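You operate a simulated robot arm through the tools that you are given. There is no shell and no other tool. Be economical: measure what you need, move in short steps, check, and stop when the job is done.

You run a simulated robot arm. Do the job below in one go: nothing can be reset, and whatever is moved stays where it is left.

JOB
Shut the two open herb drawers and dust the top of the chest.
Fine: use the dusting puff and put it back. Set down upright: dusting puff. What is to be rubbed or washed off counts as gone when no trace of it is left.

The check looks at the end state, three seconds after you hand in, the way a careful person would. Anything else that was tipped, shoved, dropped, spilled or broken makes it a failure.

ROBOT AND FRAMES
A 6-joint arm with a two-finger parallel gripper, fixed in place. Base frame: the origin is at the foot of the arm, x ahead of it, y to its left, z up; the work surface is at about z = 84. Units: cm, rad, N and s.
With the tool pointing down near the work surface it reaches from about 18 to 84 cm from the base axis. Its first joint turns from -2.897 to 2.897 rad. Payload 3.91 kg.
The TCP is the grasp point between the finger pads, 3 cm short of the fingertips. In the tool frame z runs along the fingers and y along their closing line. The gripper opens to 11 cm. The fingers are 2 cm wide and 1 cm thick; the gripper's body (4.8 by 11.2 cm) begins 5.5 cm behind the TCP.
Orientation is told as [roll, pitch, yaw] about the base's x, y, z axes, in that order, counted from this pose: with the fingers straight down and closing along the base's y, the tool's x points along the base's -x, its y along +y and its z along -z.

CONTROLS
- The arm moves only by the tool jog_arm. Its argument "rows" is a list of rows, each an object of numbers (a shift or turn left out is 0, a gripper value left out holds the last): "dx", "dy", "dz": the shift along the tool's x, y, z in cm; "rx", "ry", "rz": the turn, a rotation vector about the tool's x, y, z in rad; "claw": the finger opening in cm, from 0 to 11. In form: [{"dx": .., "dy": .., "dz": .., "rx": .., "ry": .., "rz": .., "claw": ..}, ...]. A call has 1 to 10 rows; each row is the pose to reach, as a shift and turn from the pose commanded when the call began, along the tool's axes at that moment. Each row takes 0.2 s and may step no farther than 5 cm and 0.15 rad from the row before; otherwise, or with a gripper value out of range, the whole call is refused. A pose out of reach is approached as far as the arm can. The call stops where the force on the tool passes 60 N (or 10 N more than at its start, if that is more) or the arm is blocked; 0.2 s more then pass. Each finger travels about 10.8 cm/s and halts on what it meets, pressing with about 31 N; the grip force reading is that of the motor and also rises with nothing between the fingers. The clock runs only during rows and for 0.2 s after the last one: add rows that repeat a pose to give the fingers time. The reply holds the time, the measured pose of the TCP, the force on the tool along the base axes, the opening and the grip force, in the units named above and with some noise, with the torque about the TCP (base axes, N m) and any sound that the robot's microphone picked up.
- Cameras (640 x 400 px; columns grow to the right, rows downward): "scene" is fixed at [5.18, -65.11, 162.91]; the picture's right is [0.63, -0.78, 0.00], its down [-0.67, -0.54, -0.51] and it looks along [0.40, 0.32, -0.86] (base axes); focal length 321 px, centre (320, 200). "wrist" rides on the gripper at [7.7, 0.7, -11.4] in the tool frame; the picture's right is [-0.09, 1.00, 0.00], its down [-0.80, -0.07, -0.59] and it looks along [-0.59, -0.05, 0.80] (tool axes); focal length 270 px, centre (320, 200). There is no depth. A picture from a camera that has moved, and an enlarged one, comes with that camera's place and axes in the base frame and with its lens.
- capture(camera): a new picture of that camera. It takes no simulated time.
- lift_body(by): slides the trunk up (or, below 0, down) by that many cm; the arm rides with it, the base frame stays. It gives what a move gives, with no picture.
- inspect(camera, box): a new picture of the part [left, top, right, bottom] of that camera's present view, enlarged. It takes no simulated time.
- job_done(): hands the job in; it is judged then, once.

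Go step by step. Nothing tells you positions but the pictures and the camera data: compare them with the known pose of the tool, close in by small moves and look again before you grip or let go. The budget is 120 turns and 64 pictures, counting those below and the enlarged ones. Unless the task says otherwise, let go and move clear before handing in, and close with one line.

The tools are called after ">>>" as name(argument=value, ...) on one line, values as JSON. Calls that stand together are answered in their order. jog_arm: Moves the arm, as the interface text tells. Its arguments: {"type":"object","properties":{"rows":{"type":"array","items":{"type":"object","properties":{"dx":{"type":"number"},"dy":{"type":"number"},"dz":{"type":"number"},"rx":{"type":"number"},"ry":{"type":"number"},"rz":{"type":"number"},"claw":{"type":"number"}}}}},"required":["rows"]} The other tools are called the same way: lift_body (by) slides the trunk up or down; capture (camera) takes a picture; inspect (camera, box) takes an enlarged picture of a part of a camera's view; job_done () hands the job in.

At the start:

```text
time: 0.0
tcp_pos: [30.6, -31.42, 124.47]
orientation: [-0.003, 0.0, 0.0]
ft_force: [-0.5, 0.8, 0.5]
ft_torque: [0.01, -0.03, -0.01]
gripper_width: 10.99
grip_force: 0.1
trunk travel left (down, up): [-45.0, 9.0]
```

scene: 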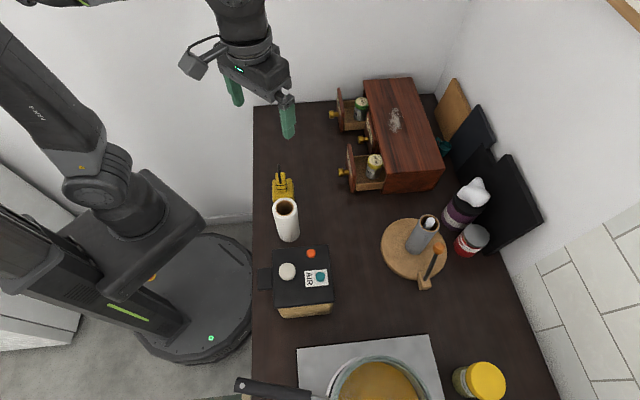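
wrist: 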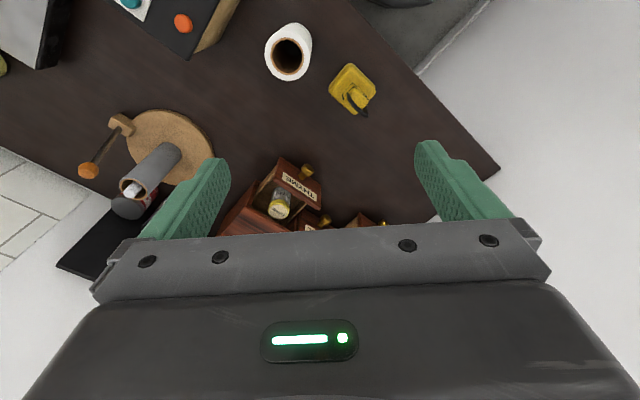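

I see a chest with two open drawers (with jars in them), dust on top, and other items on the counter. I'll look closer to identify the puff and the chest.

>>> inspect(camera="scene", box=[310, 60, 470, 210])

>>> inspect(camera="scene", box=[360, 160, 520, 310])

>>> inspect(camera="scene", box=[240, 150, 360, 330])

```text
2.67 times, centred on (390, 135) of scene
camera zoom: at [5.18, -65.11, 162.91], right [0.63, -0.78, 0.0], down [-0.67, -0.54, -0.51], along [0.4, 0.32, -0.86], focal length 855 px, centre (133, 373)
```

zoom: 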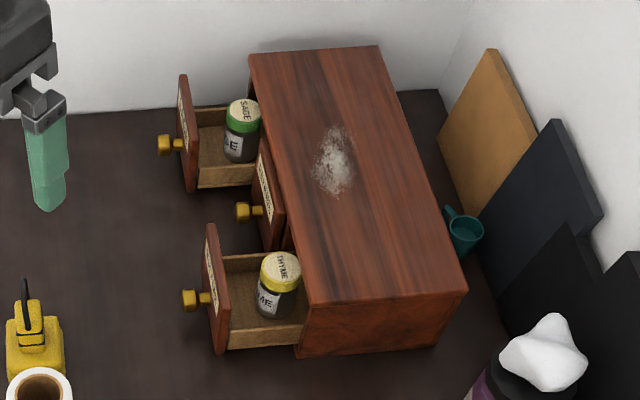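

```text
2.67 times, centred on (440, 235) of scene
camera zoom: at [5.18, -65.11, 162.91], right [0.63, -0.78, 0.0], down [-0.67, -0.54, -0.51], along [0.4, 0.32, -0.86], focal length 855 px, centre (0, 107)
```

zoom: 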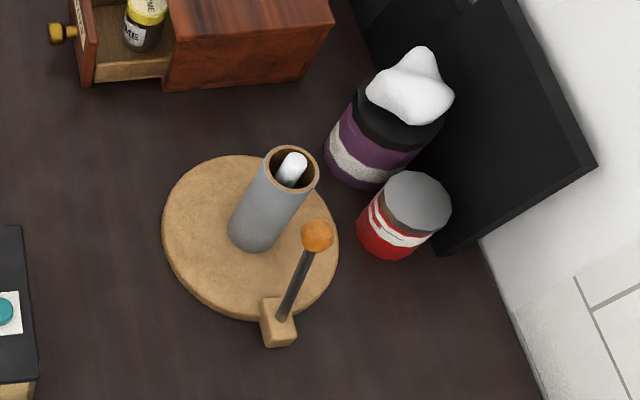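

```text
2.22 times, centred on (300, 240) of scene
camera zoom: at [5.18, -65.11, 162.91], right [0.63, -0.78, 0.0], down [-0.67, -0.54, -0.51], along [0.4, 0.32, -0.86], focal length 713 px, centre (364, 111)
```

zoom: 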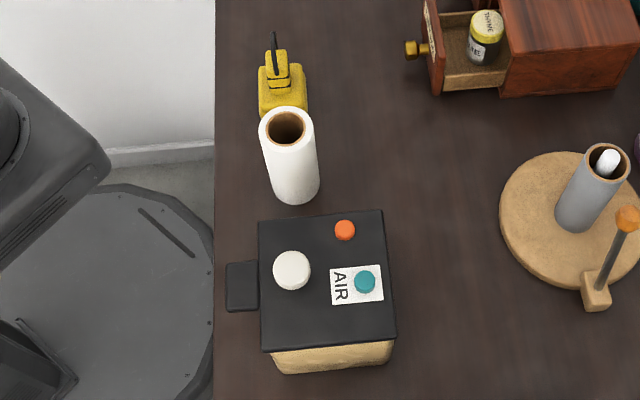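

Candidates for the puff are the yellow handled thing near (38,-25) and the white lump on the purple jar. I'll zoom the wrist view on these.

>>> inspect(camera="wrist", box=[250, 10, 410, 120])

>>> inspect(camera="wrist", box=[210, 130, 400, 240])

```text
3.64 times, centred on (330, 65) of wrist
camera zoom: at [22.88, -30.7, 135.96], right [0.09, 1.0, 0.0], down [0.8, -0.07, 0.59], along [0.59, -0.05, -0.8], focal length 983 px, centre (284, 691)
```

zoom: 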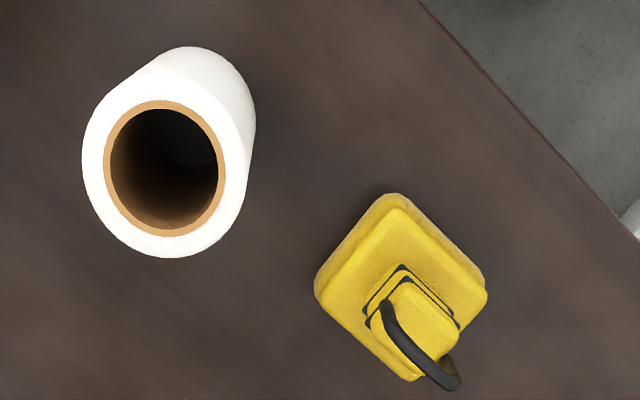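

```text
3.37 times, centred on (305, 185) of wrist
camera zoom: at [22.88, -30.7, 135.96], right [0.09, 1.0, 0.0], down [0.8, -0.07, 0.59], along [0.59, -0.05, -0.8], focal length 910 px, centre (370, 250)
```

zoom: 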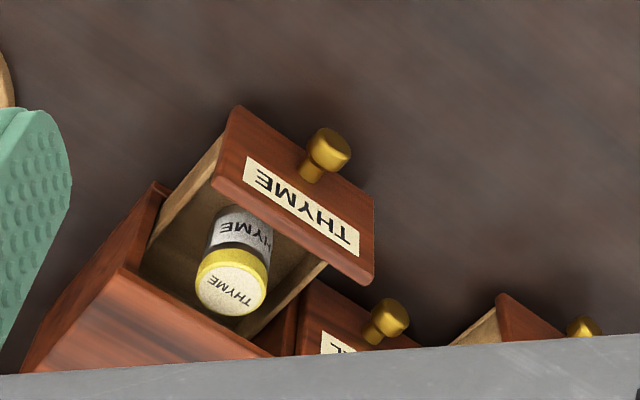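

>>> inspect(camera="scene", box=[430, 165, 500, 265])

>>> inspect(camera="scene", box=[260, 155, 310, 215])

>>> inspect(camera="wrist", box=[70, 100, 220, 230])

```text
4.00 times, centred on (465, 215) of scene
camera zoom: at [5.18, -65.11, 162.91], right [0.63, -0.78, 0.0], down [-0.67, -0.54, -0.51], along [0.4, 0.32, -0.86], focal length 1283 px, centre (-260, 140)
```

zoom: 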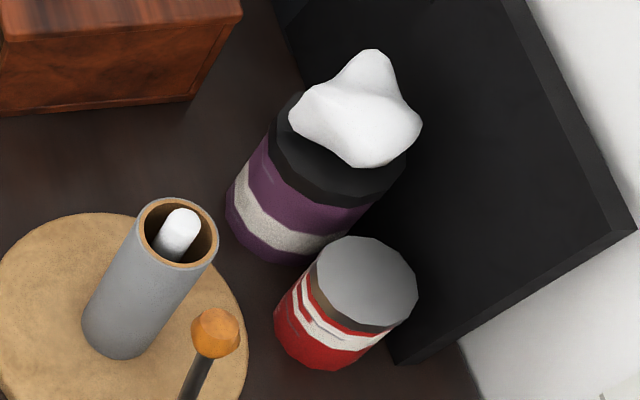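

```text
6.67 times, centred on (285, 185) of scene
camera zoom: at [5.18, -65.11, 162.91], right [0.63, -0.78, 0.0], down [-0.67, -0.54, -0.51], along [0.4, 0.32, -0.86], focal length 2138 px, centre (553, 300)
```

zoom: 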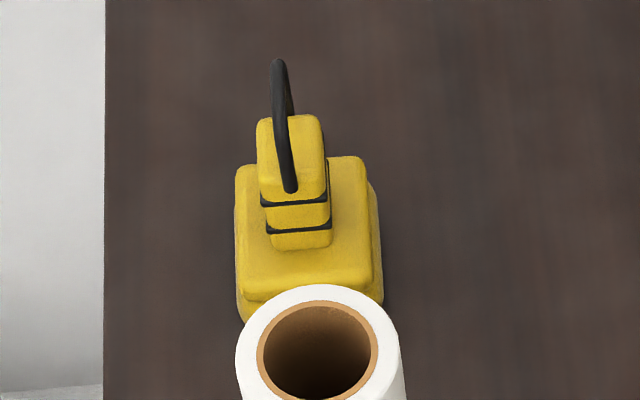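

```text
3.08 times, centred on (145, 165) of wrist
camera zoom: at [22.88, -30.7, 135.96], right [0.09, 1.0, 0.0], down [0.8, -0.07, 0.59], along [0.59, -0.05, -0.8], focal length 832 px, centre (858, 308)
```

zoom: 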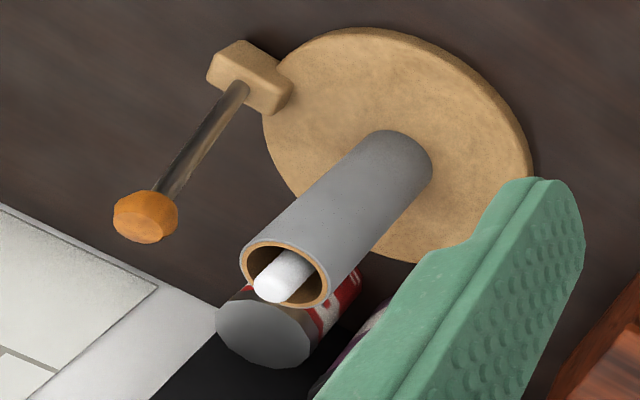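

The yellow handled pad near (38,-25) is the dusting puff; the lump is just a jar's lid. The chest is turned about 45°, with drawers opening toward (-0.7, 0.7). I'll move to a viewing pose in front of the near drawer.

>>> jog_arm(rows=[{"dx": -2.35, "dz": 2.4, "rz": 0.131}, {"dx": -4.7, "dz": 4.8, "rz": 0.262}, {"dx": -7.05, "dz": 7.2, "rz": 0.393}, {"dx": -9.4, "dz": 9.6, "rz": 0.524}, {"dx": -11.75, "dz": 12, "rz": 0.654}, {"dx": -14.1, "dy": 0.4, "dz": 14.5, "rz": 0.785}, {"dx": -14.1, "dy": 0.4, "dz": 14.5, "rz": 0.785}])

>>> capture(camera="wrist")

>>> capture(camera="scene")

```text
time: 1.6
tcp_pos: [44.43, -30.95, 109.74]
orientation: [-0.001, 0.0, -0.786]
ft_force: [0.4, 0.8, 0.0]
ft_torque: [0.0, -0.02, 0.0]
gripper_width: 11.02
grip_force: 0.1
trunk travel left (down, up): [-45.0, 9.0]
```

```text
53 pictures are left
camera wrist: at [39.48, -25.0, 121.23], right [0.77, 0.64, 0.0], down [0.52, -0.62, 0.59], along [0.38, -0.46, -0.8], focal length 270 px, centre (320, 200)
```

wrist: 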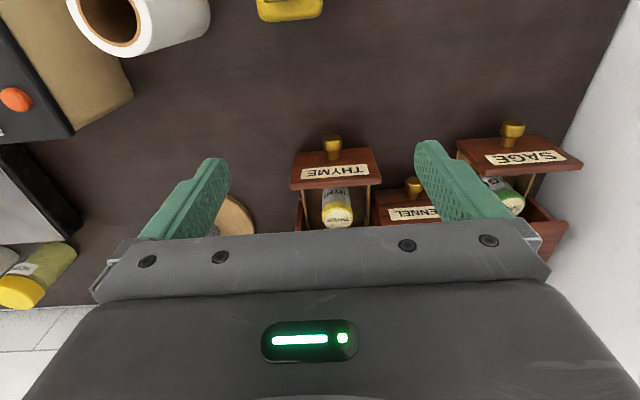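

```text
52 pictures are left
```

scene: 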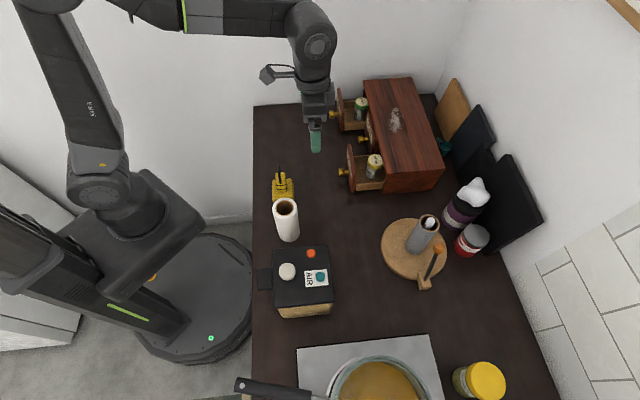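

>>> inspect(camera="wrist", box=[280, 110, 440, 230])

>>> inspect(camera="scene", box=[325, 75, 405, 200])

```text
3.33 times, centred on (360, 170) of wrist
camera zoom: at [39.48, -25.0, 121.23], right [0.77, 0.64, 0.0], down [0.52, -0.62, 0.59], along [0.38, -0.46, -0.8], focal length 901 px, centre (187, 300)
```

zoom: 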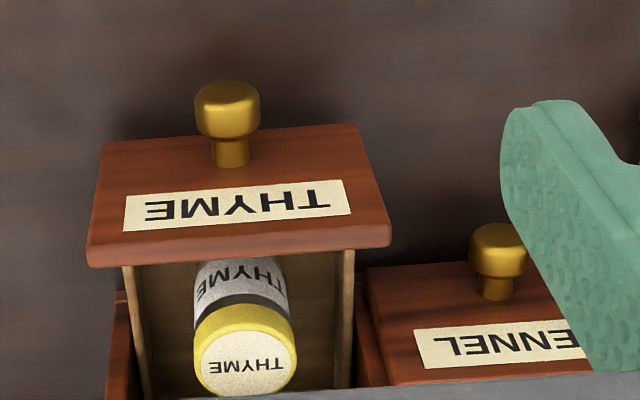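

```text
3.20 times, centred on (365, 138) of scene
camera zoom: at [5.18, -65.11, 162.91], right [0.63, -0.78, 0.0], down [-0.67, -0.54, -0.51], along [0.4, 0.32, -0.86], focal length 1026 px, centre (176, 400)
```

zoom: 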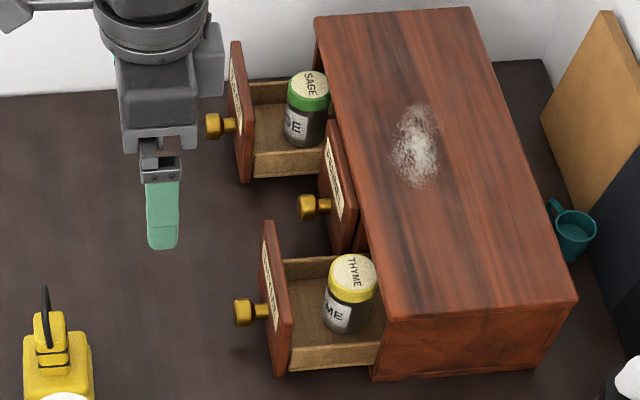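

The jar lids look about as high as the drawer fronts, so I need a low look at the openings before pushing. I'll tilt the hand and go lower in front of the middle drawer.

>>> jog_arm(rows=[{"dy": 3, "dz": 1, "ry": -0.13}, {"dy": 6, "dz": 3, "ry": -0.26}, {"dy": 9, "dz": 5, "ry": -0.4}, {"dy": 11, "dz": 8, "ry": -0.53}, {"dy": 13, "dz": 11, "ry": -0.67}, {"dy": 13, "dz": 14, "ry": -0.8}, {"dy": 13, "dz": 15, "ry": -0.8}, {"dy": 13, "dz": 15, "ry": -0.8}])

>>> capture(camera="wrist")

```text
time: 3.4
tcp_pos: [53.8, -21.74, 94.9]
orientation: [0.0, -0.799, -0.784]
ft_force: [0.4, 0.3, 0.5]
ft_torque: [0.0, -0.06, 0.0]
gripper_width: 10.99
grip_force: 0.0
trunk travel left (down, up): [-45.0, 9.0]
```

```text
49 pictures are left
camera wrist: at [44.62, -11.65, 97.47], right [0.75, 0.66, 0.06], down [0.04, -0.14, 0.99], along [0.66, -0.74, -0.14], focal length 270 px, centre (320, 200)
```

wrist: 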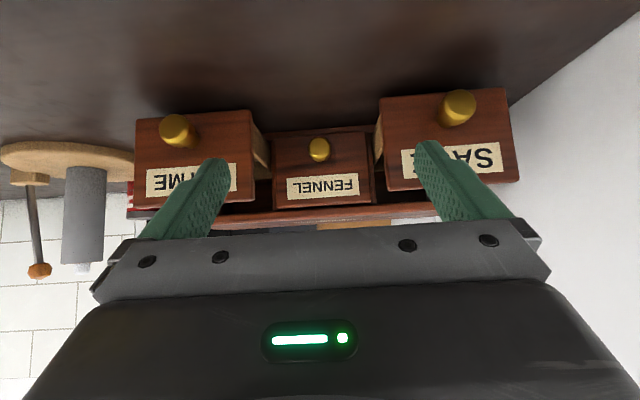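

>>> inspect(camera="wrist", box=[120, 80, 320, 240])

>>> inspect(camera="wrist", box=[330, 80, 530, 240])

```text
2.50 times, centred on (220, 160) of wrist
camera zoom: at [44.62, -11.65, 97.47], right [0.75, 0.66, 0.06], down [0.04, -0.14, 0.99], along [0.66, -0.74, -0.14], focal length 676 px, centre (570, 300)
```

zoom: 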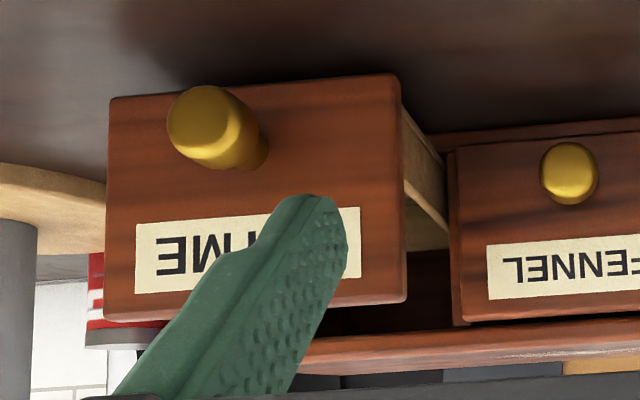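

```text
2.50 times, centred on (430, 160) of wrist
camera zoom: at [44.62, -11.65, 97.47], right [0.75, 0.66, 0.06], down [0.04, -0.14, 0.99], along [0.66, -0.74, -0.14], focal length 676 px, centre (45, 300)
```

zoom: 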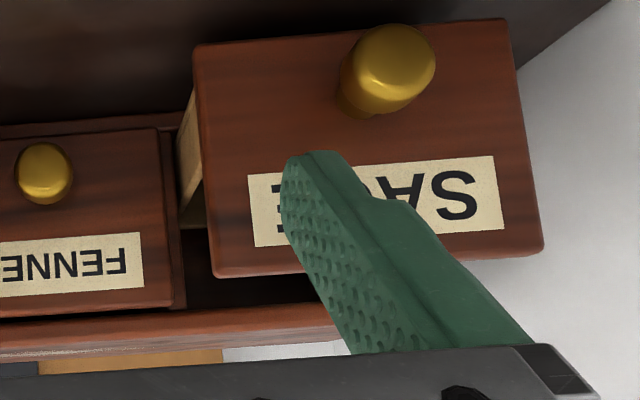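

The fronts stand as high as or higher than the jars and the openings have clearance, so pushing is safe. I'll straighten the tool and line up in front of the SAGE drawer with the fingers set to straddle its knob.

>>> jog_arm(rows=[{"dx": -0.5, "dy": 2, "dz": -0.5, "ry": 0.13, "claw": 5}, {"dx": -1, "dy": 4, "dz": -1, "ry": 0.26, "claw": 5}, {"dx": -1.5, "dy": 6, "dz": -1.5, "ry": 0.4, "claw": 5}, {"dx": -2.15, "dy": 8, "dz": -2.1, "ry": 0.53, "claw": 5}, {"dx": -2.15, "dy": 9.9, "dz": -2.1, "ry": 0.67, "claw": 5}, {"dx": -2.15, "dy": 9.9, "dz": -2.1, "ry": 0.8, "claw": 5}, {"dx": -2.15, "dy": 9.9, "dz": -2.1, "ry": 0.8, "claw": 5}])

>>> capture(camera="wrist")

```text
time: 5.0
tcp_pos: [60.79, -14.62, 97.99]
orientation: [0.0, 0.001, -0.783]
ft_force: [-0.2, -0.4, -0.2]
ft_torque: [0.02, -0.02, 0.01]
gripper_width: 5.02
grip_force: 0.1
out of reach, approached as far as the arm can: row 2
trunk travel left (down, up): [-45.0, 9.0]
```

```text
46 pictures are left
camera wrist: at [55.86, -8.79, 109.44], right [0.77, 0.64, 0.0], down [0.52, -0.62, 0.59], along [0.38, -0.45, -0.81], focal length 270 px, centre (320, 200)
```

wrist: 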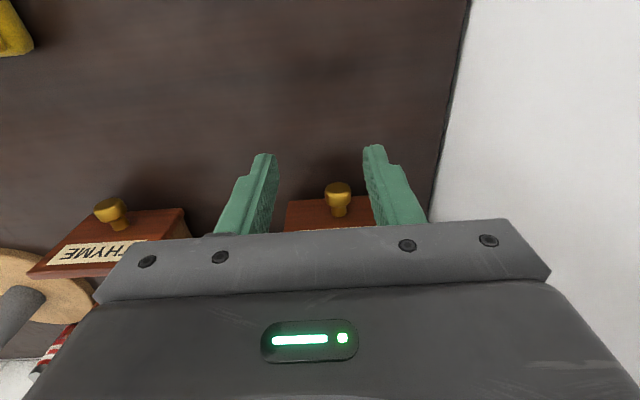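

The knob is about 1 cm further along; I shift, descend, and advance until close to the front.

>>> jog_arm(rows=[{"dy": 0.9, "dz": 3.5}, {"dy": 0.9, "dz": 7.3}, {"dx": -2, "dy": 0.9, "dz": 7.3}, {"dx": -4, "dy": 0.9, "dz": 7.3}, {"dx": -5, "dy": 0.9, "dz": 7.3}, {"dx": -6, "dy": 0.9, "dz": 7.3}])

>>> capture(camera="wrist")

>>> inspect(camera="scene", box=[300, 50, 460, 200])

```text
time: 6.4
tcp_pos: [65.58, -18.31, 90.76]
orientation: [0.0, 0.001, -0.783]
ft_force: [1.4, 0.4, 0.2]
ft_torque: [0.01, -0.01, 0.02]
gripper_width: 5.01
grip_force: 0.2
trunk travel left (down, up): [-45.0, 9.0]
```

```text
45 pictures are left
camera wrist: at [60.7, -12.44, 102.16], right [0.77, 0.64, 0.0], down [0.52, -0.62, 0.59], along [0.38, -0.46, -0.8], focal length 270 px, centre (320, 200)
```

wrist: 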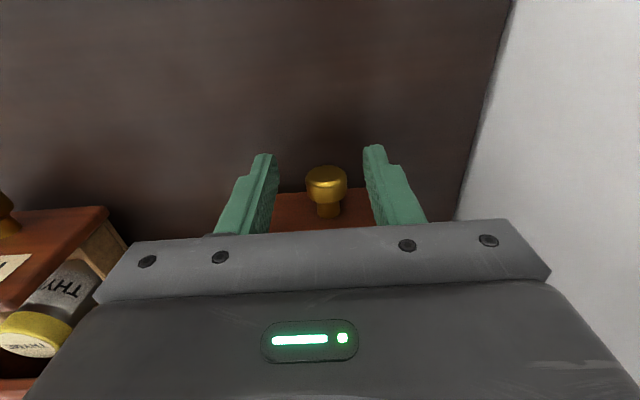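

```text
2.67 times, centred on (380, 125) of scene
camera zoom: at [5.18, -65.11, 162.91], right [0.63, -0.78, 0.0], down [-0.67, -0.54, -0.51], along [0.4, 0.32, -0.86], focal length 855 px, centre (160, 400)
```

zoom: 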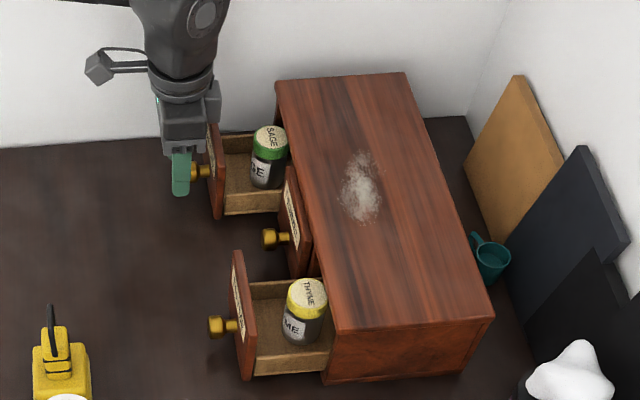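

The knob is centred between the fingers. I push slowly.

>>> jog_arm(rows=[{"dx": -0.4}, {"dx": -0.8}, {"dx": -1.2}, {"dx": -1.6}, {"dx": -2.0}, {"dx": -2.4}, {"dx": -2.8}, {"dx": -3.2}, {"dx": -3.6}, {"dx": -4.0}])

>>> inspect(camera="scene", box=[300, 50, 460, 200])

```text
time: 8.6
tcp_pos: [68.64, -21.26, 90.64]
orientation: [0.0, -0.001, -0.784]
ft_force: [-0.2, -0.2, -0.6]
ft_torque: [0.0, 0.03, 0.01]
gripper_width: 5.01
grip_force: 0.2
trunk travel left (down, up): [-45.0, 9.0]
```

```text
2.67 times, centred on (380, 125) of scene
camera zoom: at [5.18, -65.11, 162.91], right [0.63, -0.78, 0.0], down [-0.67, -0.54, -0.51], along [0.4, 0.32, -0.86], focal length 855 px, centre (160, 400)
```

zoom: 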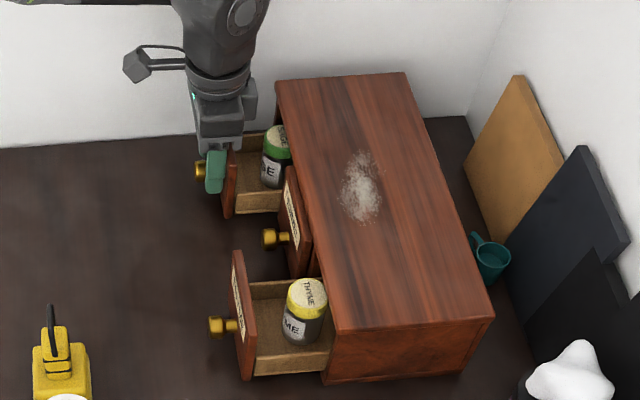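

>>> jog_arm(rows=[{"dx": -0.4}, {"dx": -0.8}, {"dx": -1.2}, {"dx": -1.6}, {"dx": -2.0}, {"dx": -2.4}, {"dx": -2.8}])

>>> inspect(camera="scene", box=[300, 50, 460, 200])

```text
time: 10.2
tcp_pos: [70.53, -23.18, 90.76]
orientation: [0.0, 0.001, -0.785]
ft_force: [-0.2, 0.4, 0.0]
ft_torque: [0.02, -0.01, 0.01]
gripper_width: 5.01
grip_force: 0.0
trunk travel left (down, up): [-45.0, 9.0]
```

```text
2.67 times, centred on (380, 125) of scene
camera zoom: at [5.18, -65.11, 162.91], right [0.63, -0.78, 0.0], down [-0.67, -0.54, -0.51], along [0.4, 0.32, -0.86], focal length 855 px, centre (160, 400)
```

zoom: 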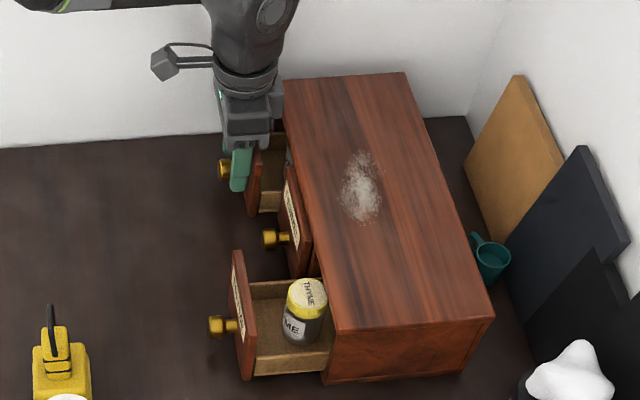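

The jar slid in without trouble. I continue until it seats.

>>> jog_arm(rows=[{"dx": -0.4}, {"dx": -0.8}, {"dx": -1.2}, {"dx": -1.6}, {"dx": -2.0}, {"dx": -2.4}, {"dx": -2.7}, {"dx": -3.0}, {"dx": -3.3}, {"dx": -3.6}])

>>> inspect(camera="scene", box=[300, 50, 460, 200])

```text
time: 12.4
tcp_pos: [72.96, -25.63, 90.54]
orientation: [0.001, 0.0, -0.785]
ft_force: [-0.6, 0.1, 0.0]
ft_torque: [0.0, -0.03, -0.05]
gripper_width: 4.97
grip_force: 0.2
trunk travel left (down, up): [-45.0, 9.0]
```

```text
2.67 times, centred on (380, 125) of scene
camera zoom: at [5.18, -65.11, 162.91], right [0.63, -0.78, 0.0], down [-0.67, -0.54, -0.51], along [0.4, 0.32, -0.86], focal length 855 px, centre (160, 400)
```

zoom: 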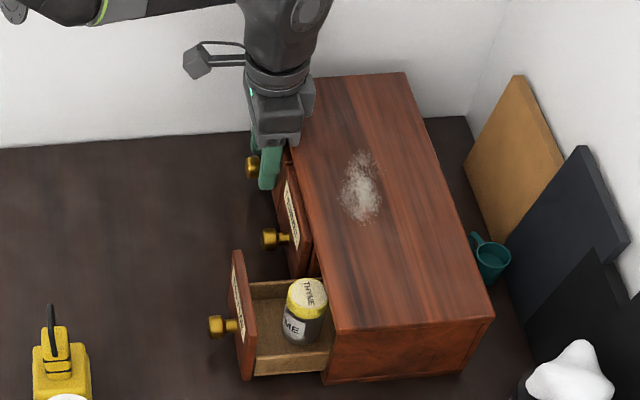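

>>> jog_arm(rows=[{"dx": -0.2}, {"dx": -0.4}, {"dx": -0.6}, {"dx": -0.8}, {"dx": -1.0}])

>>> inspect(camera="scene", box=[300, 50, 460, 200])

```text
time: 13.5
tcp_pos: [73.1, -25.65, 90.66]
orientation: [-0.004, 0.016, -0.785]
ft_force: [-30.2, 27.5, 11.7]
ft_torque: [-0.94, -1.12, -0.04]
gripper_width: 5.02
grip_force: 0.1
trunk travel left (down, up): [-45.0, 9.0]
stopped in row 5: the force on the tool passed its limit at 62 N (the readings are from after the stop); the commanded pose is now the measured one
```

```text
2.67 times, centred on (380, 125) of scene
camera zoom: at [5.18, -65.11, 162.91], right [0.63, -0.78, 0.0], down [-0.67, -0.54, -0.51], along [0.4, 0.32, -0.86], focal length 855 px, centre (160, 400)
```

zoom: 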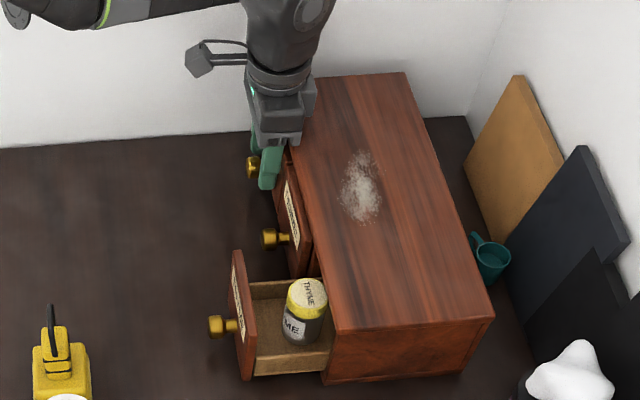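

SAGE is seated. Back off, rise, and move in front of THYME.

>>> jog_arm(rows=[{"dx": 4}, {"dx": 8.5}, {"dx": 13}, {"dx": 16.3, "dz": -3}, {"dx": 16.3, "dy": -4, "dz": -5}, {"dx": 16.3, "dy": -8.8, "dz": -5}, {"dx": 16.3, "dy": -13.6, "dz": -5}, {"dx": 16.3, "dy": -18.4, "dz": -5}, {"dx": 16.3, "dy": -22.9, "dz": -5}, {"dx": 16.3, "dy": -22.9, "dz": -5}])

>>> capture(camera="wrist")

```text
time: 15.7
tcp_pos: [46.23, -30.67, 95.49]
orientation: [-0.002, 0.014, -0.785]
ft_force: [1.0, -0.7, -0.6]
ft_torque: [-0.01, 0.03, 0.02]
gripper_width: 5.03
grip_force: 0.0
trunk travel left (down, up): [-45.0, 9.0]
```

```text
39 pictures are left
camera wrist: at [41.4, -24.92, 106.97], right [0.77, 0.64, 0.0], down [0.52, -0.62, 0.58], along [0.37, -0.45, -0.81], focal length 270 px, centre (320, 200)
```

wrist: 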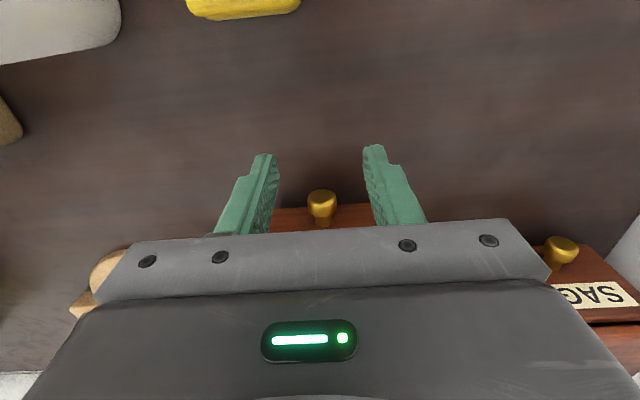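

Centred on the THYME knob. Descend and begin pushing slowly.

>>> jog_arm(rows=[{"dz": 2.4, "ry": -0.014}, {"dz": 4.8, "ry": -0.014}, {"dx": -2, "dz": 4.8, "ry": -0.014}, {"dx": -4, "dz": 4.8, "ry": -0.014}, {"dx": -5, "dz": 4.8, "ry": -0.014}, {"dx": -5.5, "dz": 4.8, "ry": -0.014}, {"dx": -5.9, "dz": 4.8, "ry": -0.014}, {"dx": -6.3, "dz": 4.8, "ry": -0.014}, {"dx": -6.7, "dz": 4.8, "ry": -0.014}, {"dx": -7.1, "dz": 4.8, "ry": -0.014}])

>>> jog_arm(rows=[{"dx": -0.4}, {"dx": -0.8}, {"dx": -1.2}, {"dx": -1.6}, {"dx": -2.0}, {"dx": -2.4}, {"dx": -2.8}, {"dx": -3.2}])

>>> inspect(camera="scene", box=[300, 50, 460, 200])

```text
time: 17.9
tcp_pos: [50.8, -35.83, 90.62]
orientation: [-0.003, 0.0, -0.786]
ft_force: [0.4, 0.1, -0.5]
ft_torque: [-0.02, -0.01, 0.0]
gripper_width: 5.0
grip_force: 0.0
trunk travel left (down, up): [-45.0, 9.0]
```

```text
time: 19.7
tcp_pos: [53.12, -38.23, 90.62]
orientation: [-0.004, 0.0, -0.787]
ft_force: [-0.3, 0.1, -0.6]
ft_torque: [0.0, 0.02, 0.04]
gripper_width: 5.0
grip_force: 0.1
trunk travel left (down, up): [-45.0, 9.0]
```

```text
2.67 times, centred on (380, 125) of scene
camera zoom: at [5.18, -65.11, 162.91], right [0.63, -0.78, 0.0], down [-0.67, -0.54, -0.51], along [0.4, 0.32, -0.86], focal length 855 px, centre (160, 400)
```

zoom: 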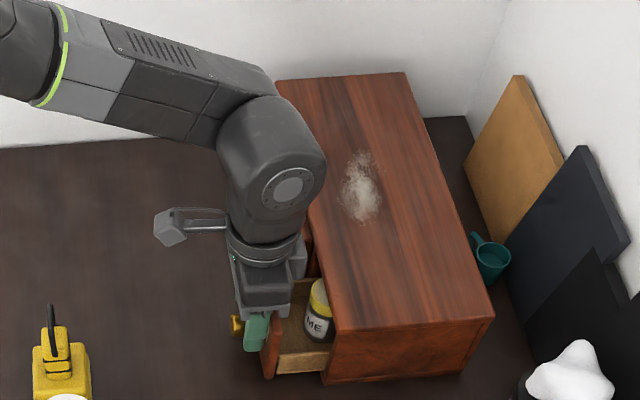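

>>> jog_arm(rows=[{"dx": -0.4}, {"dx": -0.8}, {"dx": -1.2}, {"dx": -1.6}, {"dx": -2.0}, {"dx": -2.4}, {"dx": -2.8}, {"dx": -3.2}, {"dx": -3.6}, {"dx": -4.0}])

>>> jog_arm(rows=[{"dx": -0.3}, {"dx": -0.6}, {"dx": -0.9}, {"dx": -1.2}, {"dx": -1.4}, {"dx": -1.6}, {"dx": -1.8}, {"dx": -2.0}])

>>> inspect(camera="scene", box=[300, 50, 460, 200])

```text
time: 21.9
tcp_pos: [55.8, -40.85, 90.66]
orientation: [-0.005, -0.001, -0.787]
ft_force: [0.3, 0.4, 0.1]
ft_torque: [0.0, 0.05, 0.0]
gripper_width: 5.03
grip_force: 0.1
trunk travel left (down, up): [-45.0, 9.0]
```

```text
time: 23.7
tcp_pos: [56.87, -41.89, 90.75]
orientation: [-0.004, 0.005, -0.784]
ft_force: [-29.8, 28.2, -10.9]
ft_torque: [-0.8, -0.53, 0.77]
gripper_width: 5.02
grip_force: 0.4
trunk travel left (down, up): [-45.0, 9.0]
```

```text
2.67 times, centred on (380, 125) of scene
camera zoom: at [5.18, -65.11, 162.91], right [0.63, -0.78, 0.0], down [-0.67, -0.54, -0.51], along [0.4, 0.32, -0.86], focal length 855 px, centre (160, 400)
```

zoom: 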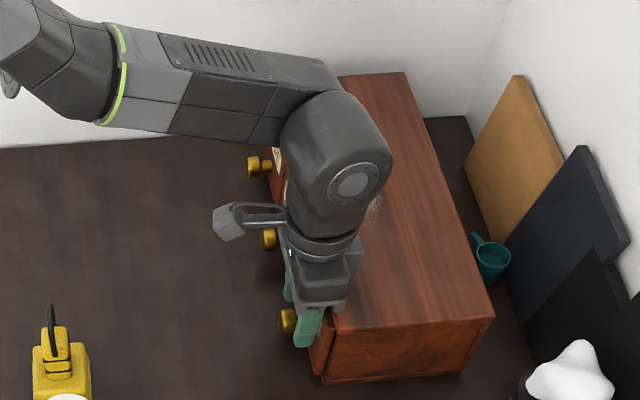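

Both drawers are seated at the same depth. I retreat and rise to look at the puff from above.

>>> jog_arm(rows=[{"dx": 4}, {"dx": 8, "dz": -1}, {"dx": 10, "dz": -5}, {"dx": 12, "dz": -9}, {"dx": 15, "dz": -12.5}, {"dx": 18, "dy": -1, "dz": -15, "claw": 8}, {"dx": 21.4, "dy": -1.8, "dz": -15.3, "claw": 8}, {"dx": 21.4, "dy": -1.8, "dz": -15.3, "claw": 8}])

>>> capture(camera="wrist")

>>> capture(camera="scene")

```text
time: 25.5
tcp_pos: [40.98, -28.6, 105.77]
orientation: [-0.003, 0.0, -0.786]
ft_force: [0.4, -0.8, 0.5]
ft_torque: [0.0, -0.01, -0.01]
gripper_width: 7.99
grip_force: 0.0
trunk travel left (down, up): [-45.0, 9.0]
```

```text
36 pictures are left
camera wrist: at [36.09, -22.67, 117.23], right [0.77, 0.64, 0.0], down [0.52, -0.62, 0.59], along [0.38, -0.46, -0.8], focal length 270 px, centre (320, 200)
```

wrist: 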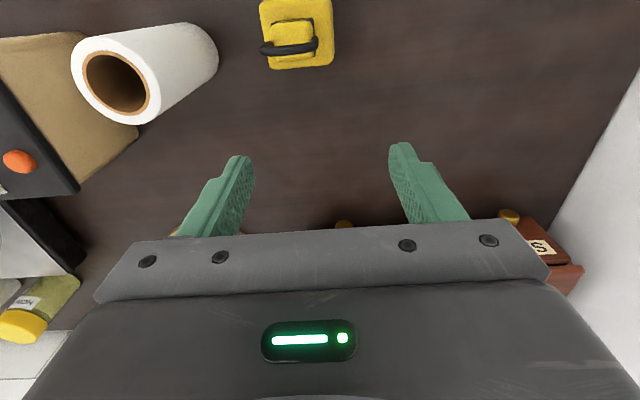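

```text
35 pictures are left
```

scene: 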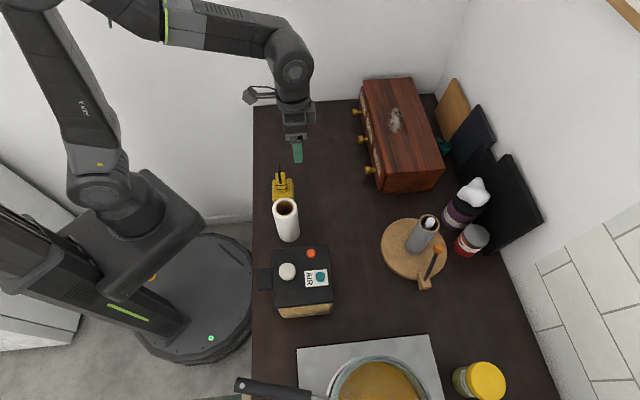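

>>> inspect(camera="wrist", box=[240, 0, 350, 80])

>>> inspect(camera="scene", box=[360, 75, 450, 200])

```text
5.00 times, centred on (295, 40) of wrist
camera zoom: at [36.09, -22.67, 117.23], right [0.77, 0.64, 0.0], down [0.52, -0.62, 0.59], along [0.38, -0.46, -0.8], focal length 1351 px, centre (445, 1000)
```

zoom: 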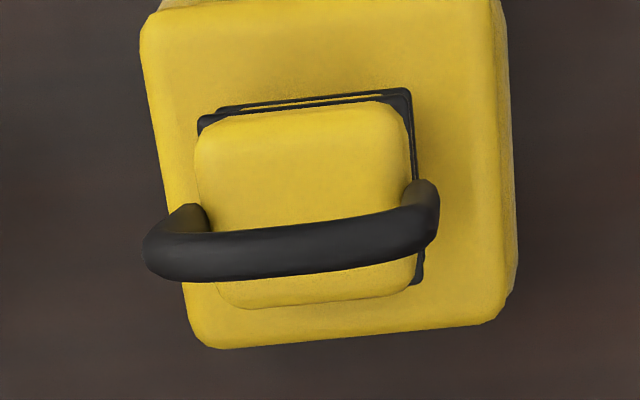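

```text
3.20 times, centred on (405, 138) of scene
camera zoom: at [5.18, -65.11, 162.91], right [0.63, -0.78, 0.0], down [-0.67, -0.54, -0.51], along [0.4, 0.32, -0.86], focal length 1026 px, centre (48, 400)
```

zoom: 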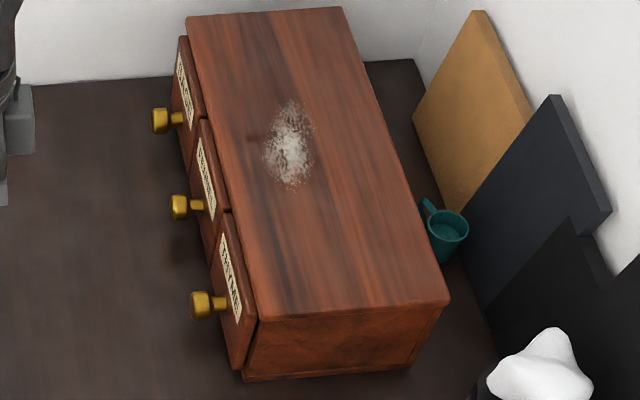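

All three fronts are flush now. The puff is at about (36.0,-26.2), handle top near z 92.6, cord loop up to about z 98, with clean faces along the chest-normal direction. I'll turn the tool to close along that direction, above the puff.

>>> jog_arm(rows=[{"dx": 0.8, "dy": -0.3, "rz": -0.143}, {"dx": 1.6, "dy": -0.6, "rz": -0.286}, {"dx": 2.4, "dy": -0.9, "rz": -0.429}, {"dx": 3.2, "dy": -1.2, "rz": -0.572}, {"dx": 4, "dy": -1.5, "rz": -0.715}, {"dx": 5.2, "dy": -1.8, "rz": -0.858}, {"dx": 5.2, "dy": -1.8, "rz": -1.0}, {"dx": 5.2, "dy": -1.8, "rz": -1.143}, {"dx": 5.2, "dy": -1.8, "rz": -1.286}, {"dx": 5.2, "dy": -1.8, "rz": -1.429}])

>>> jog_arm(rows=[{"rz": -0.142}, {"rz": -0.142}])

>>> capture(camera="wrist")

>>> inspect(camera="scene", box=[220, 90, 360, 260])

```text
time: 27.7
tcp_pos: [35.96, -25.89, 105.83]
orientation: [-0.002, 0.005, 0.646]
ft_force: [0.2, 0.1, 0.1]
ft_torque: [-0.04, 0.01, -0.04]
gripper_width: 8.0
grip_force: 0.0
trunk travel left (down, up): [-45.0, 9.0]
```

```text
time: 28.3
tcp_pos: [35.98, -25.93, 105.91]
orientation: [0.001, 0.002, 0.786]
ft_force: [0.3, 0.0, 0.5]
ft_torque: [0.0, 0.0, 0.02]
gripper_width: 8.03
grip_force: 0.0
trunk travel left (down, up): [-45.0, 9.0]
```

```text
32 pictures are left
camera wrist: at [30.07, -30.9, 117.43], right [-0.64, 0.77, 0.0], down [0.62, 0.52, 0.59], along [0.45, 0.38, -0.81], focal length 270 px, centre (320, 200)
```

wrist: 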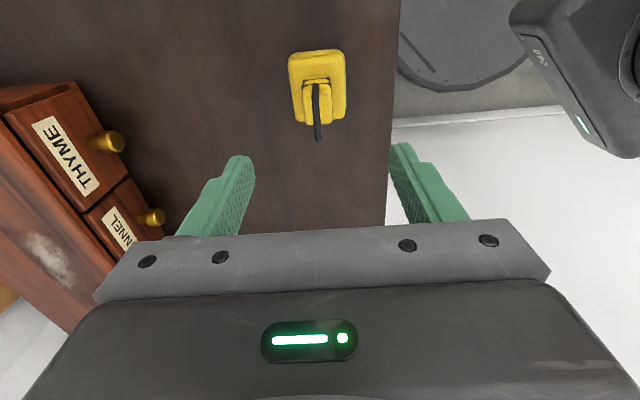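

```text
2.35 times, centred on (290, 175) of scene
camera zoom: at [5.18, -65.11, 162.91], right [0.63, -0.78, 0.0], down [-0.67, -0.54, -0.51], along [0.4, 0.32, -0.86], focal length 755 px, centre (391, 259)
```

zoom: 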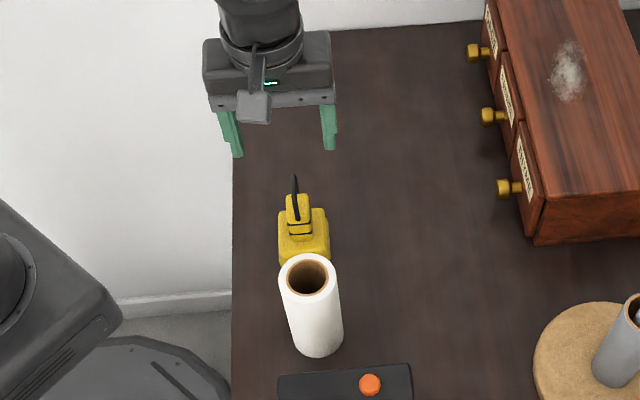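

>>> inspect(camera="wrist", box=[270, 40, 370, 150])

```text
3.64 times, centred on (320, 95) of wrist
camera zoom: at [30.07, -30.9, 117.43], right [-0.64, 0.77, 0.0], down [0.62, 0.52, 0.59], along [0.45, 0.38, -0.81], focal length 983 px, centre (320, 582)
```

zoom: 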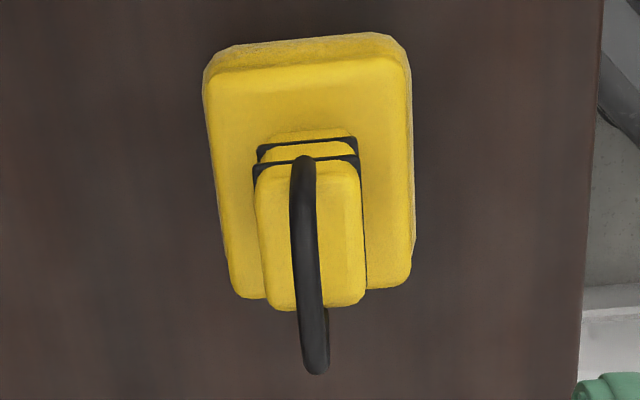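

Puff handle centre at (35.9,-26.25), well aligned with the tool. Descend to just around the handle.

>>> jog_arm(rows=[{"dx": 0.28, "dy": -0.17, "dz": 3, "claw": 6}, {"dx": 0.28, "dy": -0.17, "dz": 6, "claw": 6}, {"dx": 0.28, "dy": -0.17, "dz": 9, "claw": 6}, {"dx": 0.28, "dy": -0.17, "dz": 11, "claw": 6}, {"dx": 0.28, "dy": -0.17, "dz": 12, "claw": 6}, {"dx": 0.28, "dy": -0.17, "dz": 12.5, "claw": 6}, {"dx": 0.28, "dy": -0.17, "dz": 12.9, "claw": 6}])

>>> capture(camera="wrist")

>>> inspect(camera="scene", box=[240, 130, 340, 250])

```text
time: 29.9
tcp_pos: [35.84, -26.23, 92.99]
orientation: [0.0, 0.003, 0.785]
ft_force: [0.3, 0.2, 0.2]
ft_torque: [0.02, 0.0, 0.01]
gripper_width: 6.02
grip_force: 0.1
trunk travel left (down, up): [-45.0, 9.0]
```

```text
29 pictures are left
camera wrist: at [29.98, -31.3, 104.44], right [-0.64, 0.77, 0.0], down [0.62, 0.52, 0.59], along [0.45, 0.38, -0.81], focal length 270 px, centre (320, 200)
```

wrist: 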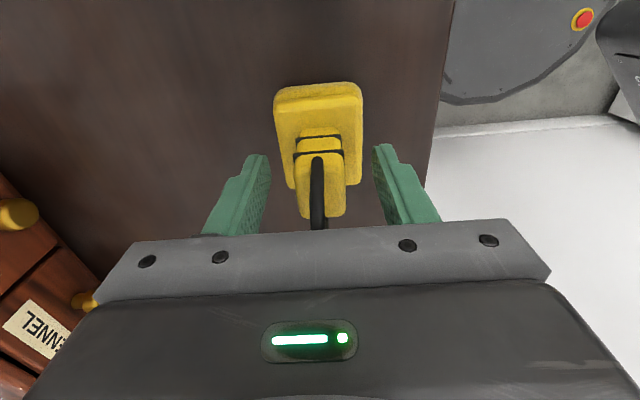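

```text
3.33 times, centred on (290, 190) of scene
camera zoom: at [5.18, -65.11, 162.91], right [0.63, -0.78, 0.0], down [-0.67, -0.54, -0.51], along [0.4, 0.32, -0.86], focal length 1069 px, centre (420, 233)
```

zoom: 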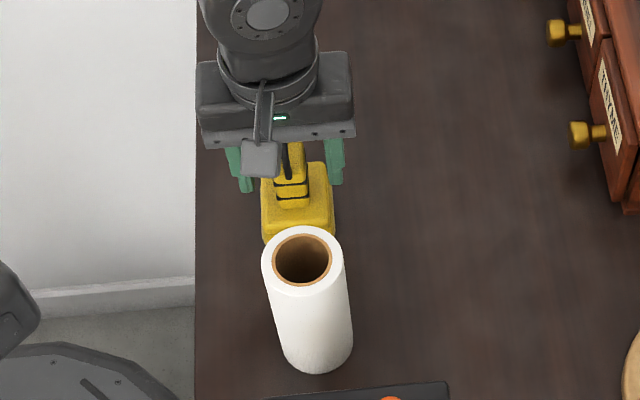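

Aligned and no contact. I lower slightly more and close gently.

>>> jog_arm(rows=[{"dz": 0.2}, {"dz": 0.4}, {"dz": 0.4, "claw": 4}, {"dz": 0.4, "claw": 3}, {"dz": 0.4, "claw": 2}, {"dz": 0.4, "claw": 1.5}, {"dz": 0.4, "claw": 1.5}])

>>> capture(camera="wrist")

```text
time: 31.5
tcp_pos: [35.86, -26.23, 92.64]
orientation: [0.001, 0.004, 0.786]
ft_force: [-0.7, -0.1, 0.3]
ft_torque: [-0.04, -0.02, -0.02]
gripper_width: 2.81
grip_force: 31.3
trunk travel left (down, up): [-45.0, 9.0]
```

```text
27 pictures are left
camera wrist: at [29.97, -31.29, 104.02], right [-0.64, 0.77, 0.0], down [0.62, 0.52, 0.59], along [0.45, 0.38, -0.81], focal length 270 px, centre (320, 200)
```

wrist: 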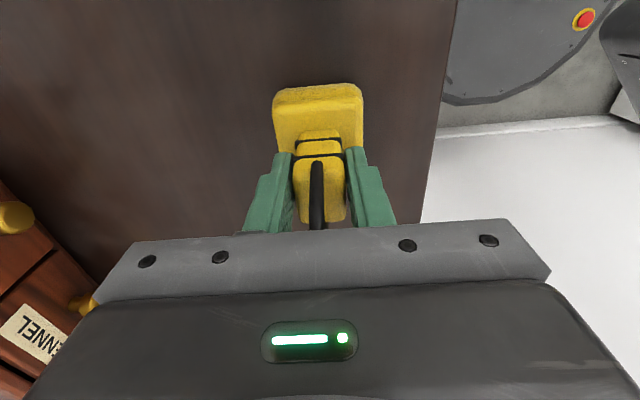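

Gripped with 2.8 cm between the pads. I lift it straight up and check.

>>> jog_arm(rows=[{"dz": -1}, {"dz": -3}, {"dz": -7}, {"dz": -11}, {"dz": -15}, {"dz": -18}, {"dz": -18}])

>>> inspect(camera="scene", box=[220, 60, 360, 260])

```text
time: 33.1
tcp_pos: [35.97, -26.31, 110.83]
orientation: [-0.001, 0.004, 0.786]
ft_force: [0.1, 0.3, -1.1]
ft_torque: [-0.01, -0.04, -0.04]
gripper_width: 2.84
grip_force: 30.9
trunk travel left (down, up): [-45.0, 9.0]
```

```text
2.00 times, centred on (290, 160) of scene
camera zoom: at [5.18, -65.11, 162.91], right [0.63, -0.78, 0.0], down [-0.67, -0.54, -0.51], along [0.4, 0.32, -0.86], focal length 642 px, centre (380, 280)
```

zoom: 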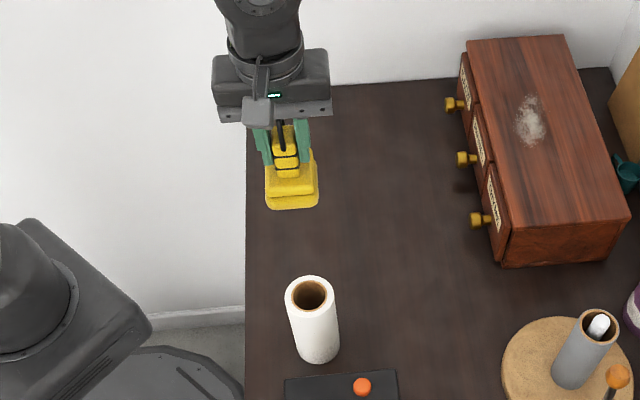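

Lifted cleanly. I carry it above the near end of the dust patch on the chest top.

>>> jog_arm(rows=[{"dx": -1, "dy": -4.2}, {"dx": -2, "dy": -8.7}, {"dx": -3, "dy": -13.2}, {"dx": -4, "dy": -17.7}, {"dx": -5, "dy": -22.2}, {"dx": -6, "dy": -26.5}, {"dx": -7, "dy": -30.8}, {"dx": -8.2, "dy": -35, "dz": 0}, {"dx": -8.2, "dy": -35, "dz": 2.8}, {"dx": -8.2, "dy": -35, "dz": 2.8}])

>>> inspect(camera="scene", box=[320, 40, 480, 220])

>>> capture(camera="wrist")

```text
time: 35.3
tcp_pos: [65.99, -45.11, 107.7]
orientation: [-0.001, 0.002, 0.786]
ft_force: [0.2, 0.3, -0.5]
ft_torque: [-0.01, -0.01, -0.03]
gripper_width: 2.82
grip_force: 31.0
out of reach, approached as far as the arm can: row 8
trunk travel left (down, up): [-45.0, 9.0]
```

```text
2.22 times, centred on (400, 130) of scene
camera zoom: at [5.18, -65.11, 162.91], right [0.63, -0.78, 0.0], down [-0.67, -0.54, -0.51], along [0.4, 0.32, -0.86], focal length 713 px, centre (142, 356)
```

zoom: 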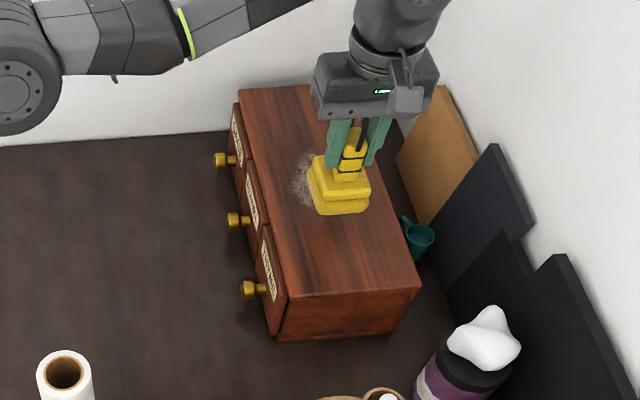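

```text
24 pictures are left
camera wrist: at [60.14, -50.04, 119.2], right [-0.64, 0.77, 0.0], down [0.62, 0.52, 0.59], along [0.45, 0.38, -0.81], focal length 270 px, centre (320, 200)
```

wrist: 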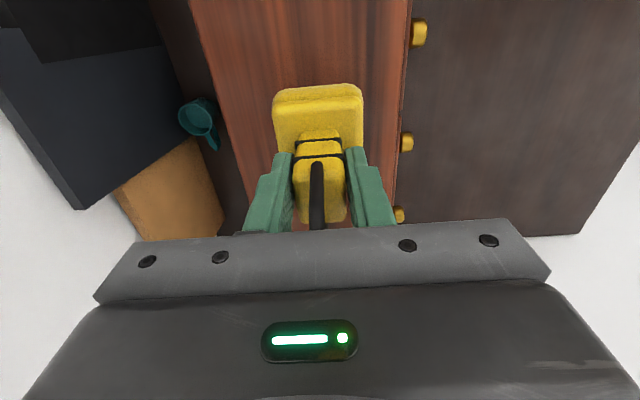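

The reach is tight at this height; raising the trunk should give more at the chest top.

>>> lift_body(by=9)

```text
time: 36.5
tcp_pos: [66.05, -45.12, 116.6]
orientation: [-0.001, 0.005, 0.785]
ft_force: [0.0, -0.7, -1.6]
ft_torque: [-0.01, 0.02, 0.01]
gripper_width: 2.8
grip_force: 31.2
trunk travel left (down, up): [-54.0, 0.0]
```

Now descend to just above the top, then feel for contact in small steps.

>>> jog_arm(rows=[{"dz": 4}, {"dz": 8}, {"dz": 11}, {"dz": 12}, {"dz": 12.4}, {"dz": 12.4}])

>>> jog_arm(rows=[{"dz": 0.2}, {"dz": 0.4}, {"dz": 0.6}, {"dz": 0.8}])

>>> inspect(camera="scene", box=[350, 60, 460, 200])

```text
time: 37.9
tcp_pos: [66.19, -45.15, 104.38]
orientation: [-0.002, 0.006, 0.786]
ft_force: [-0.3, -0.7, -0.6]
ft_torque: [0.02, 0.05, -0.01]
gripper_width: 2.82
grip_force: 31.2
trunk travel left (down, up): [-54.0, 0.0]
```

```text
time: 38.9
tcp_pos: [65.97, -45.16, 103.79]
orientation: [-0.004, 0.003, 0.785]
ft_force: [-1.0, -0.5, 4.0]
ft_torque: [0.03, 0.17, 0.01]
gripper_width: 2.8
grip_force: 30.6
trunk travel left (down, up): [-54.0, 0.0]
```

```text
2.86 times, centred on (405, 130) of scene
camera zoom: at [5.18, -65.11, 162.91], right [0.63, -0.78, 0.0], down [-0.67, -0.54, -0.51], along [0.4, 0.32, -0.86], focal length 916 px, centre (77, 400)
```

zoom: 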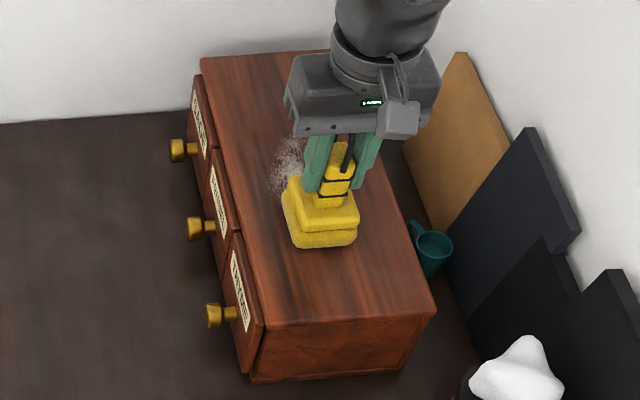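

Light contact (4 N). First pass along the patch on its front side.

>>> jog_arm(rows=[{"dy": 1.1, "dz": 0.1}, {"dx": -1.5, "dy": 1.1, "dz": 0.2}, {"dx": -3, "dy": 1.1, "dz": 0.2}, {"dx": -4.5, "dy": 1.1, "dz": 0.2}, {"dx": -6, "dy": 1.1, "dz": 0.2}, {"dx": -7.5, "dy": 1.1, "dz": 0.2}, {"dx": -9, "dy": 1.1, "dz": 0.2}, {"dx": -10.5, "dy": 1.1, "dz": 0.2}, {"dx": -12, "dy": 1.1, "dz": 0.2}, {"dx": -13.5, "dy": 1.1, "dz": 0.2}])

>>> inspect(camera="scene", box=[350, 60, 460, 200])

```text
time: 41.1
tcp_pos: [74.59, -34.88, 103.54]
orientation: [-0.003, 0.002, 0.785]
ft_force: [-3.8, -4.4, 23.5]
ft_torque: [0.19, 0.08, 0.03]
gripper_width: 2.8
grip_force: 31.0
trunk travel left (down, up): [-54.0, 0.0]
```

```text
2.86 times, centred on (405, 130) of scene
camera zoom: at [5.18, -65.11, 162.91], right [0.63, -0.78, 0.0], down [-0.67, -0.54, -0.51], along [0.4, 0.32, -0.86], focal length 916 px, centre (77, 400)
```

zoom: 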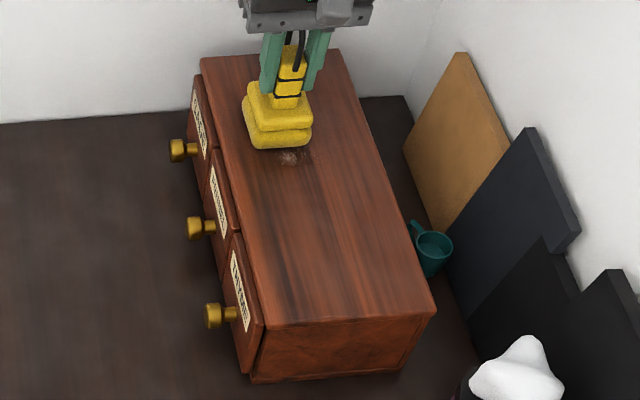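

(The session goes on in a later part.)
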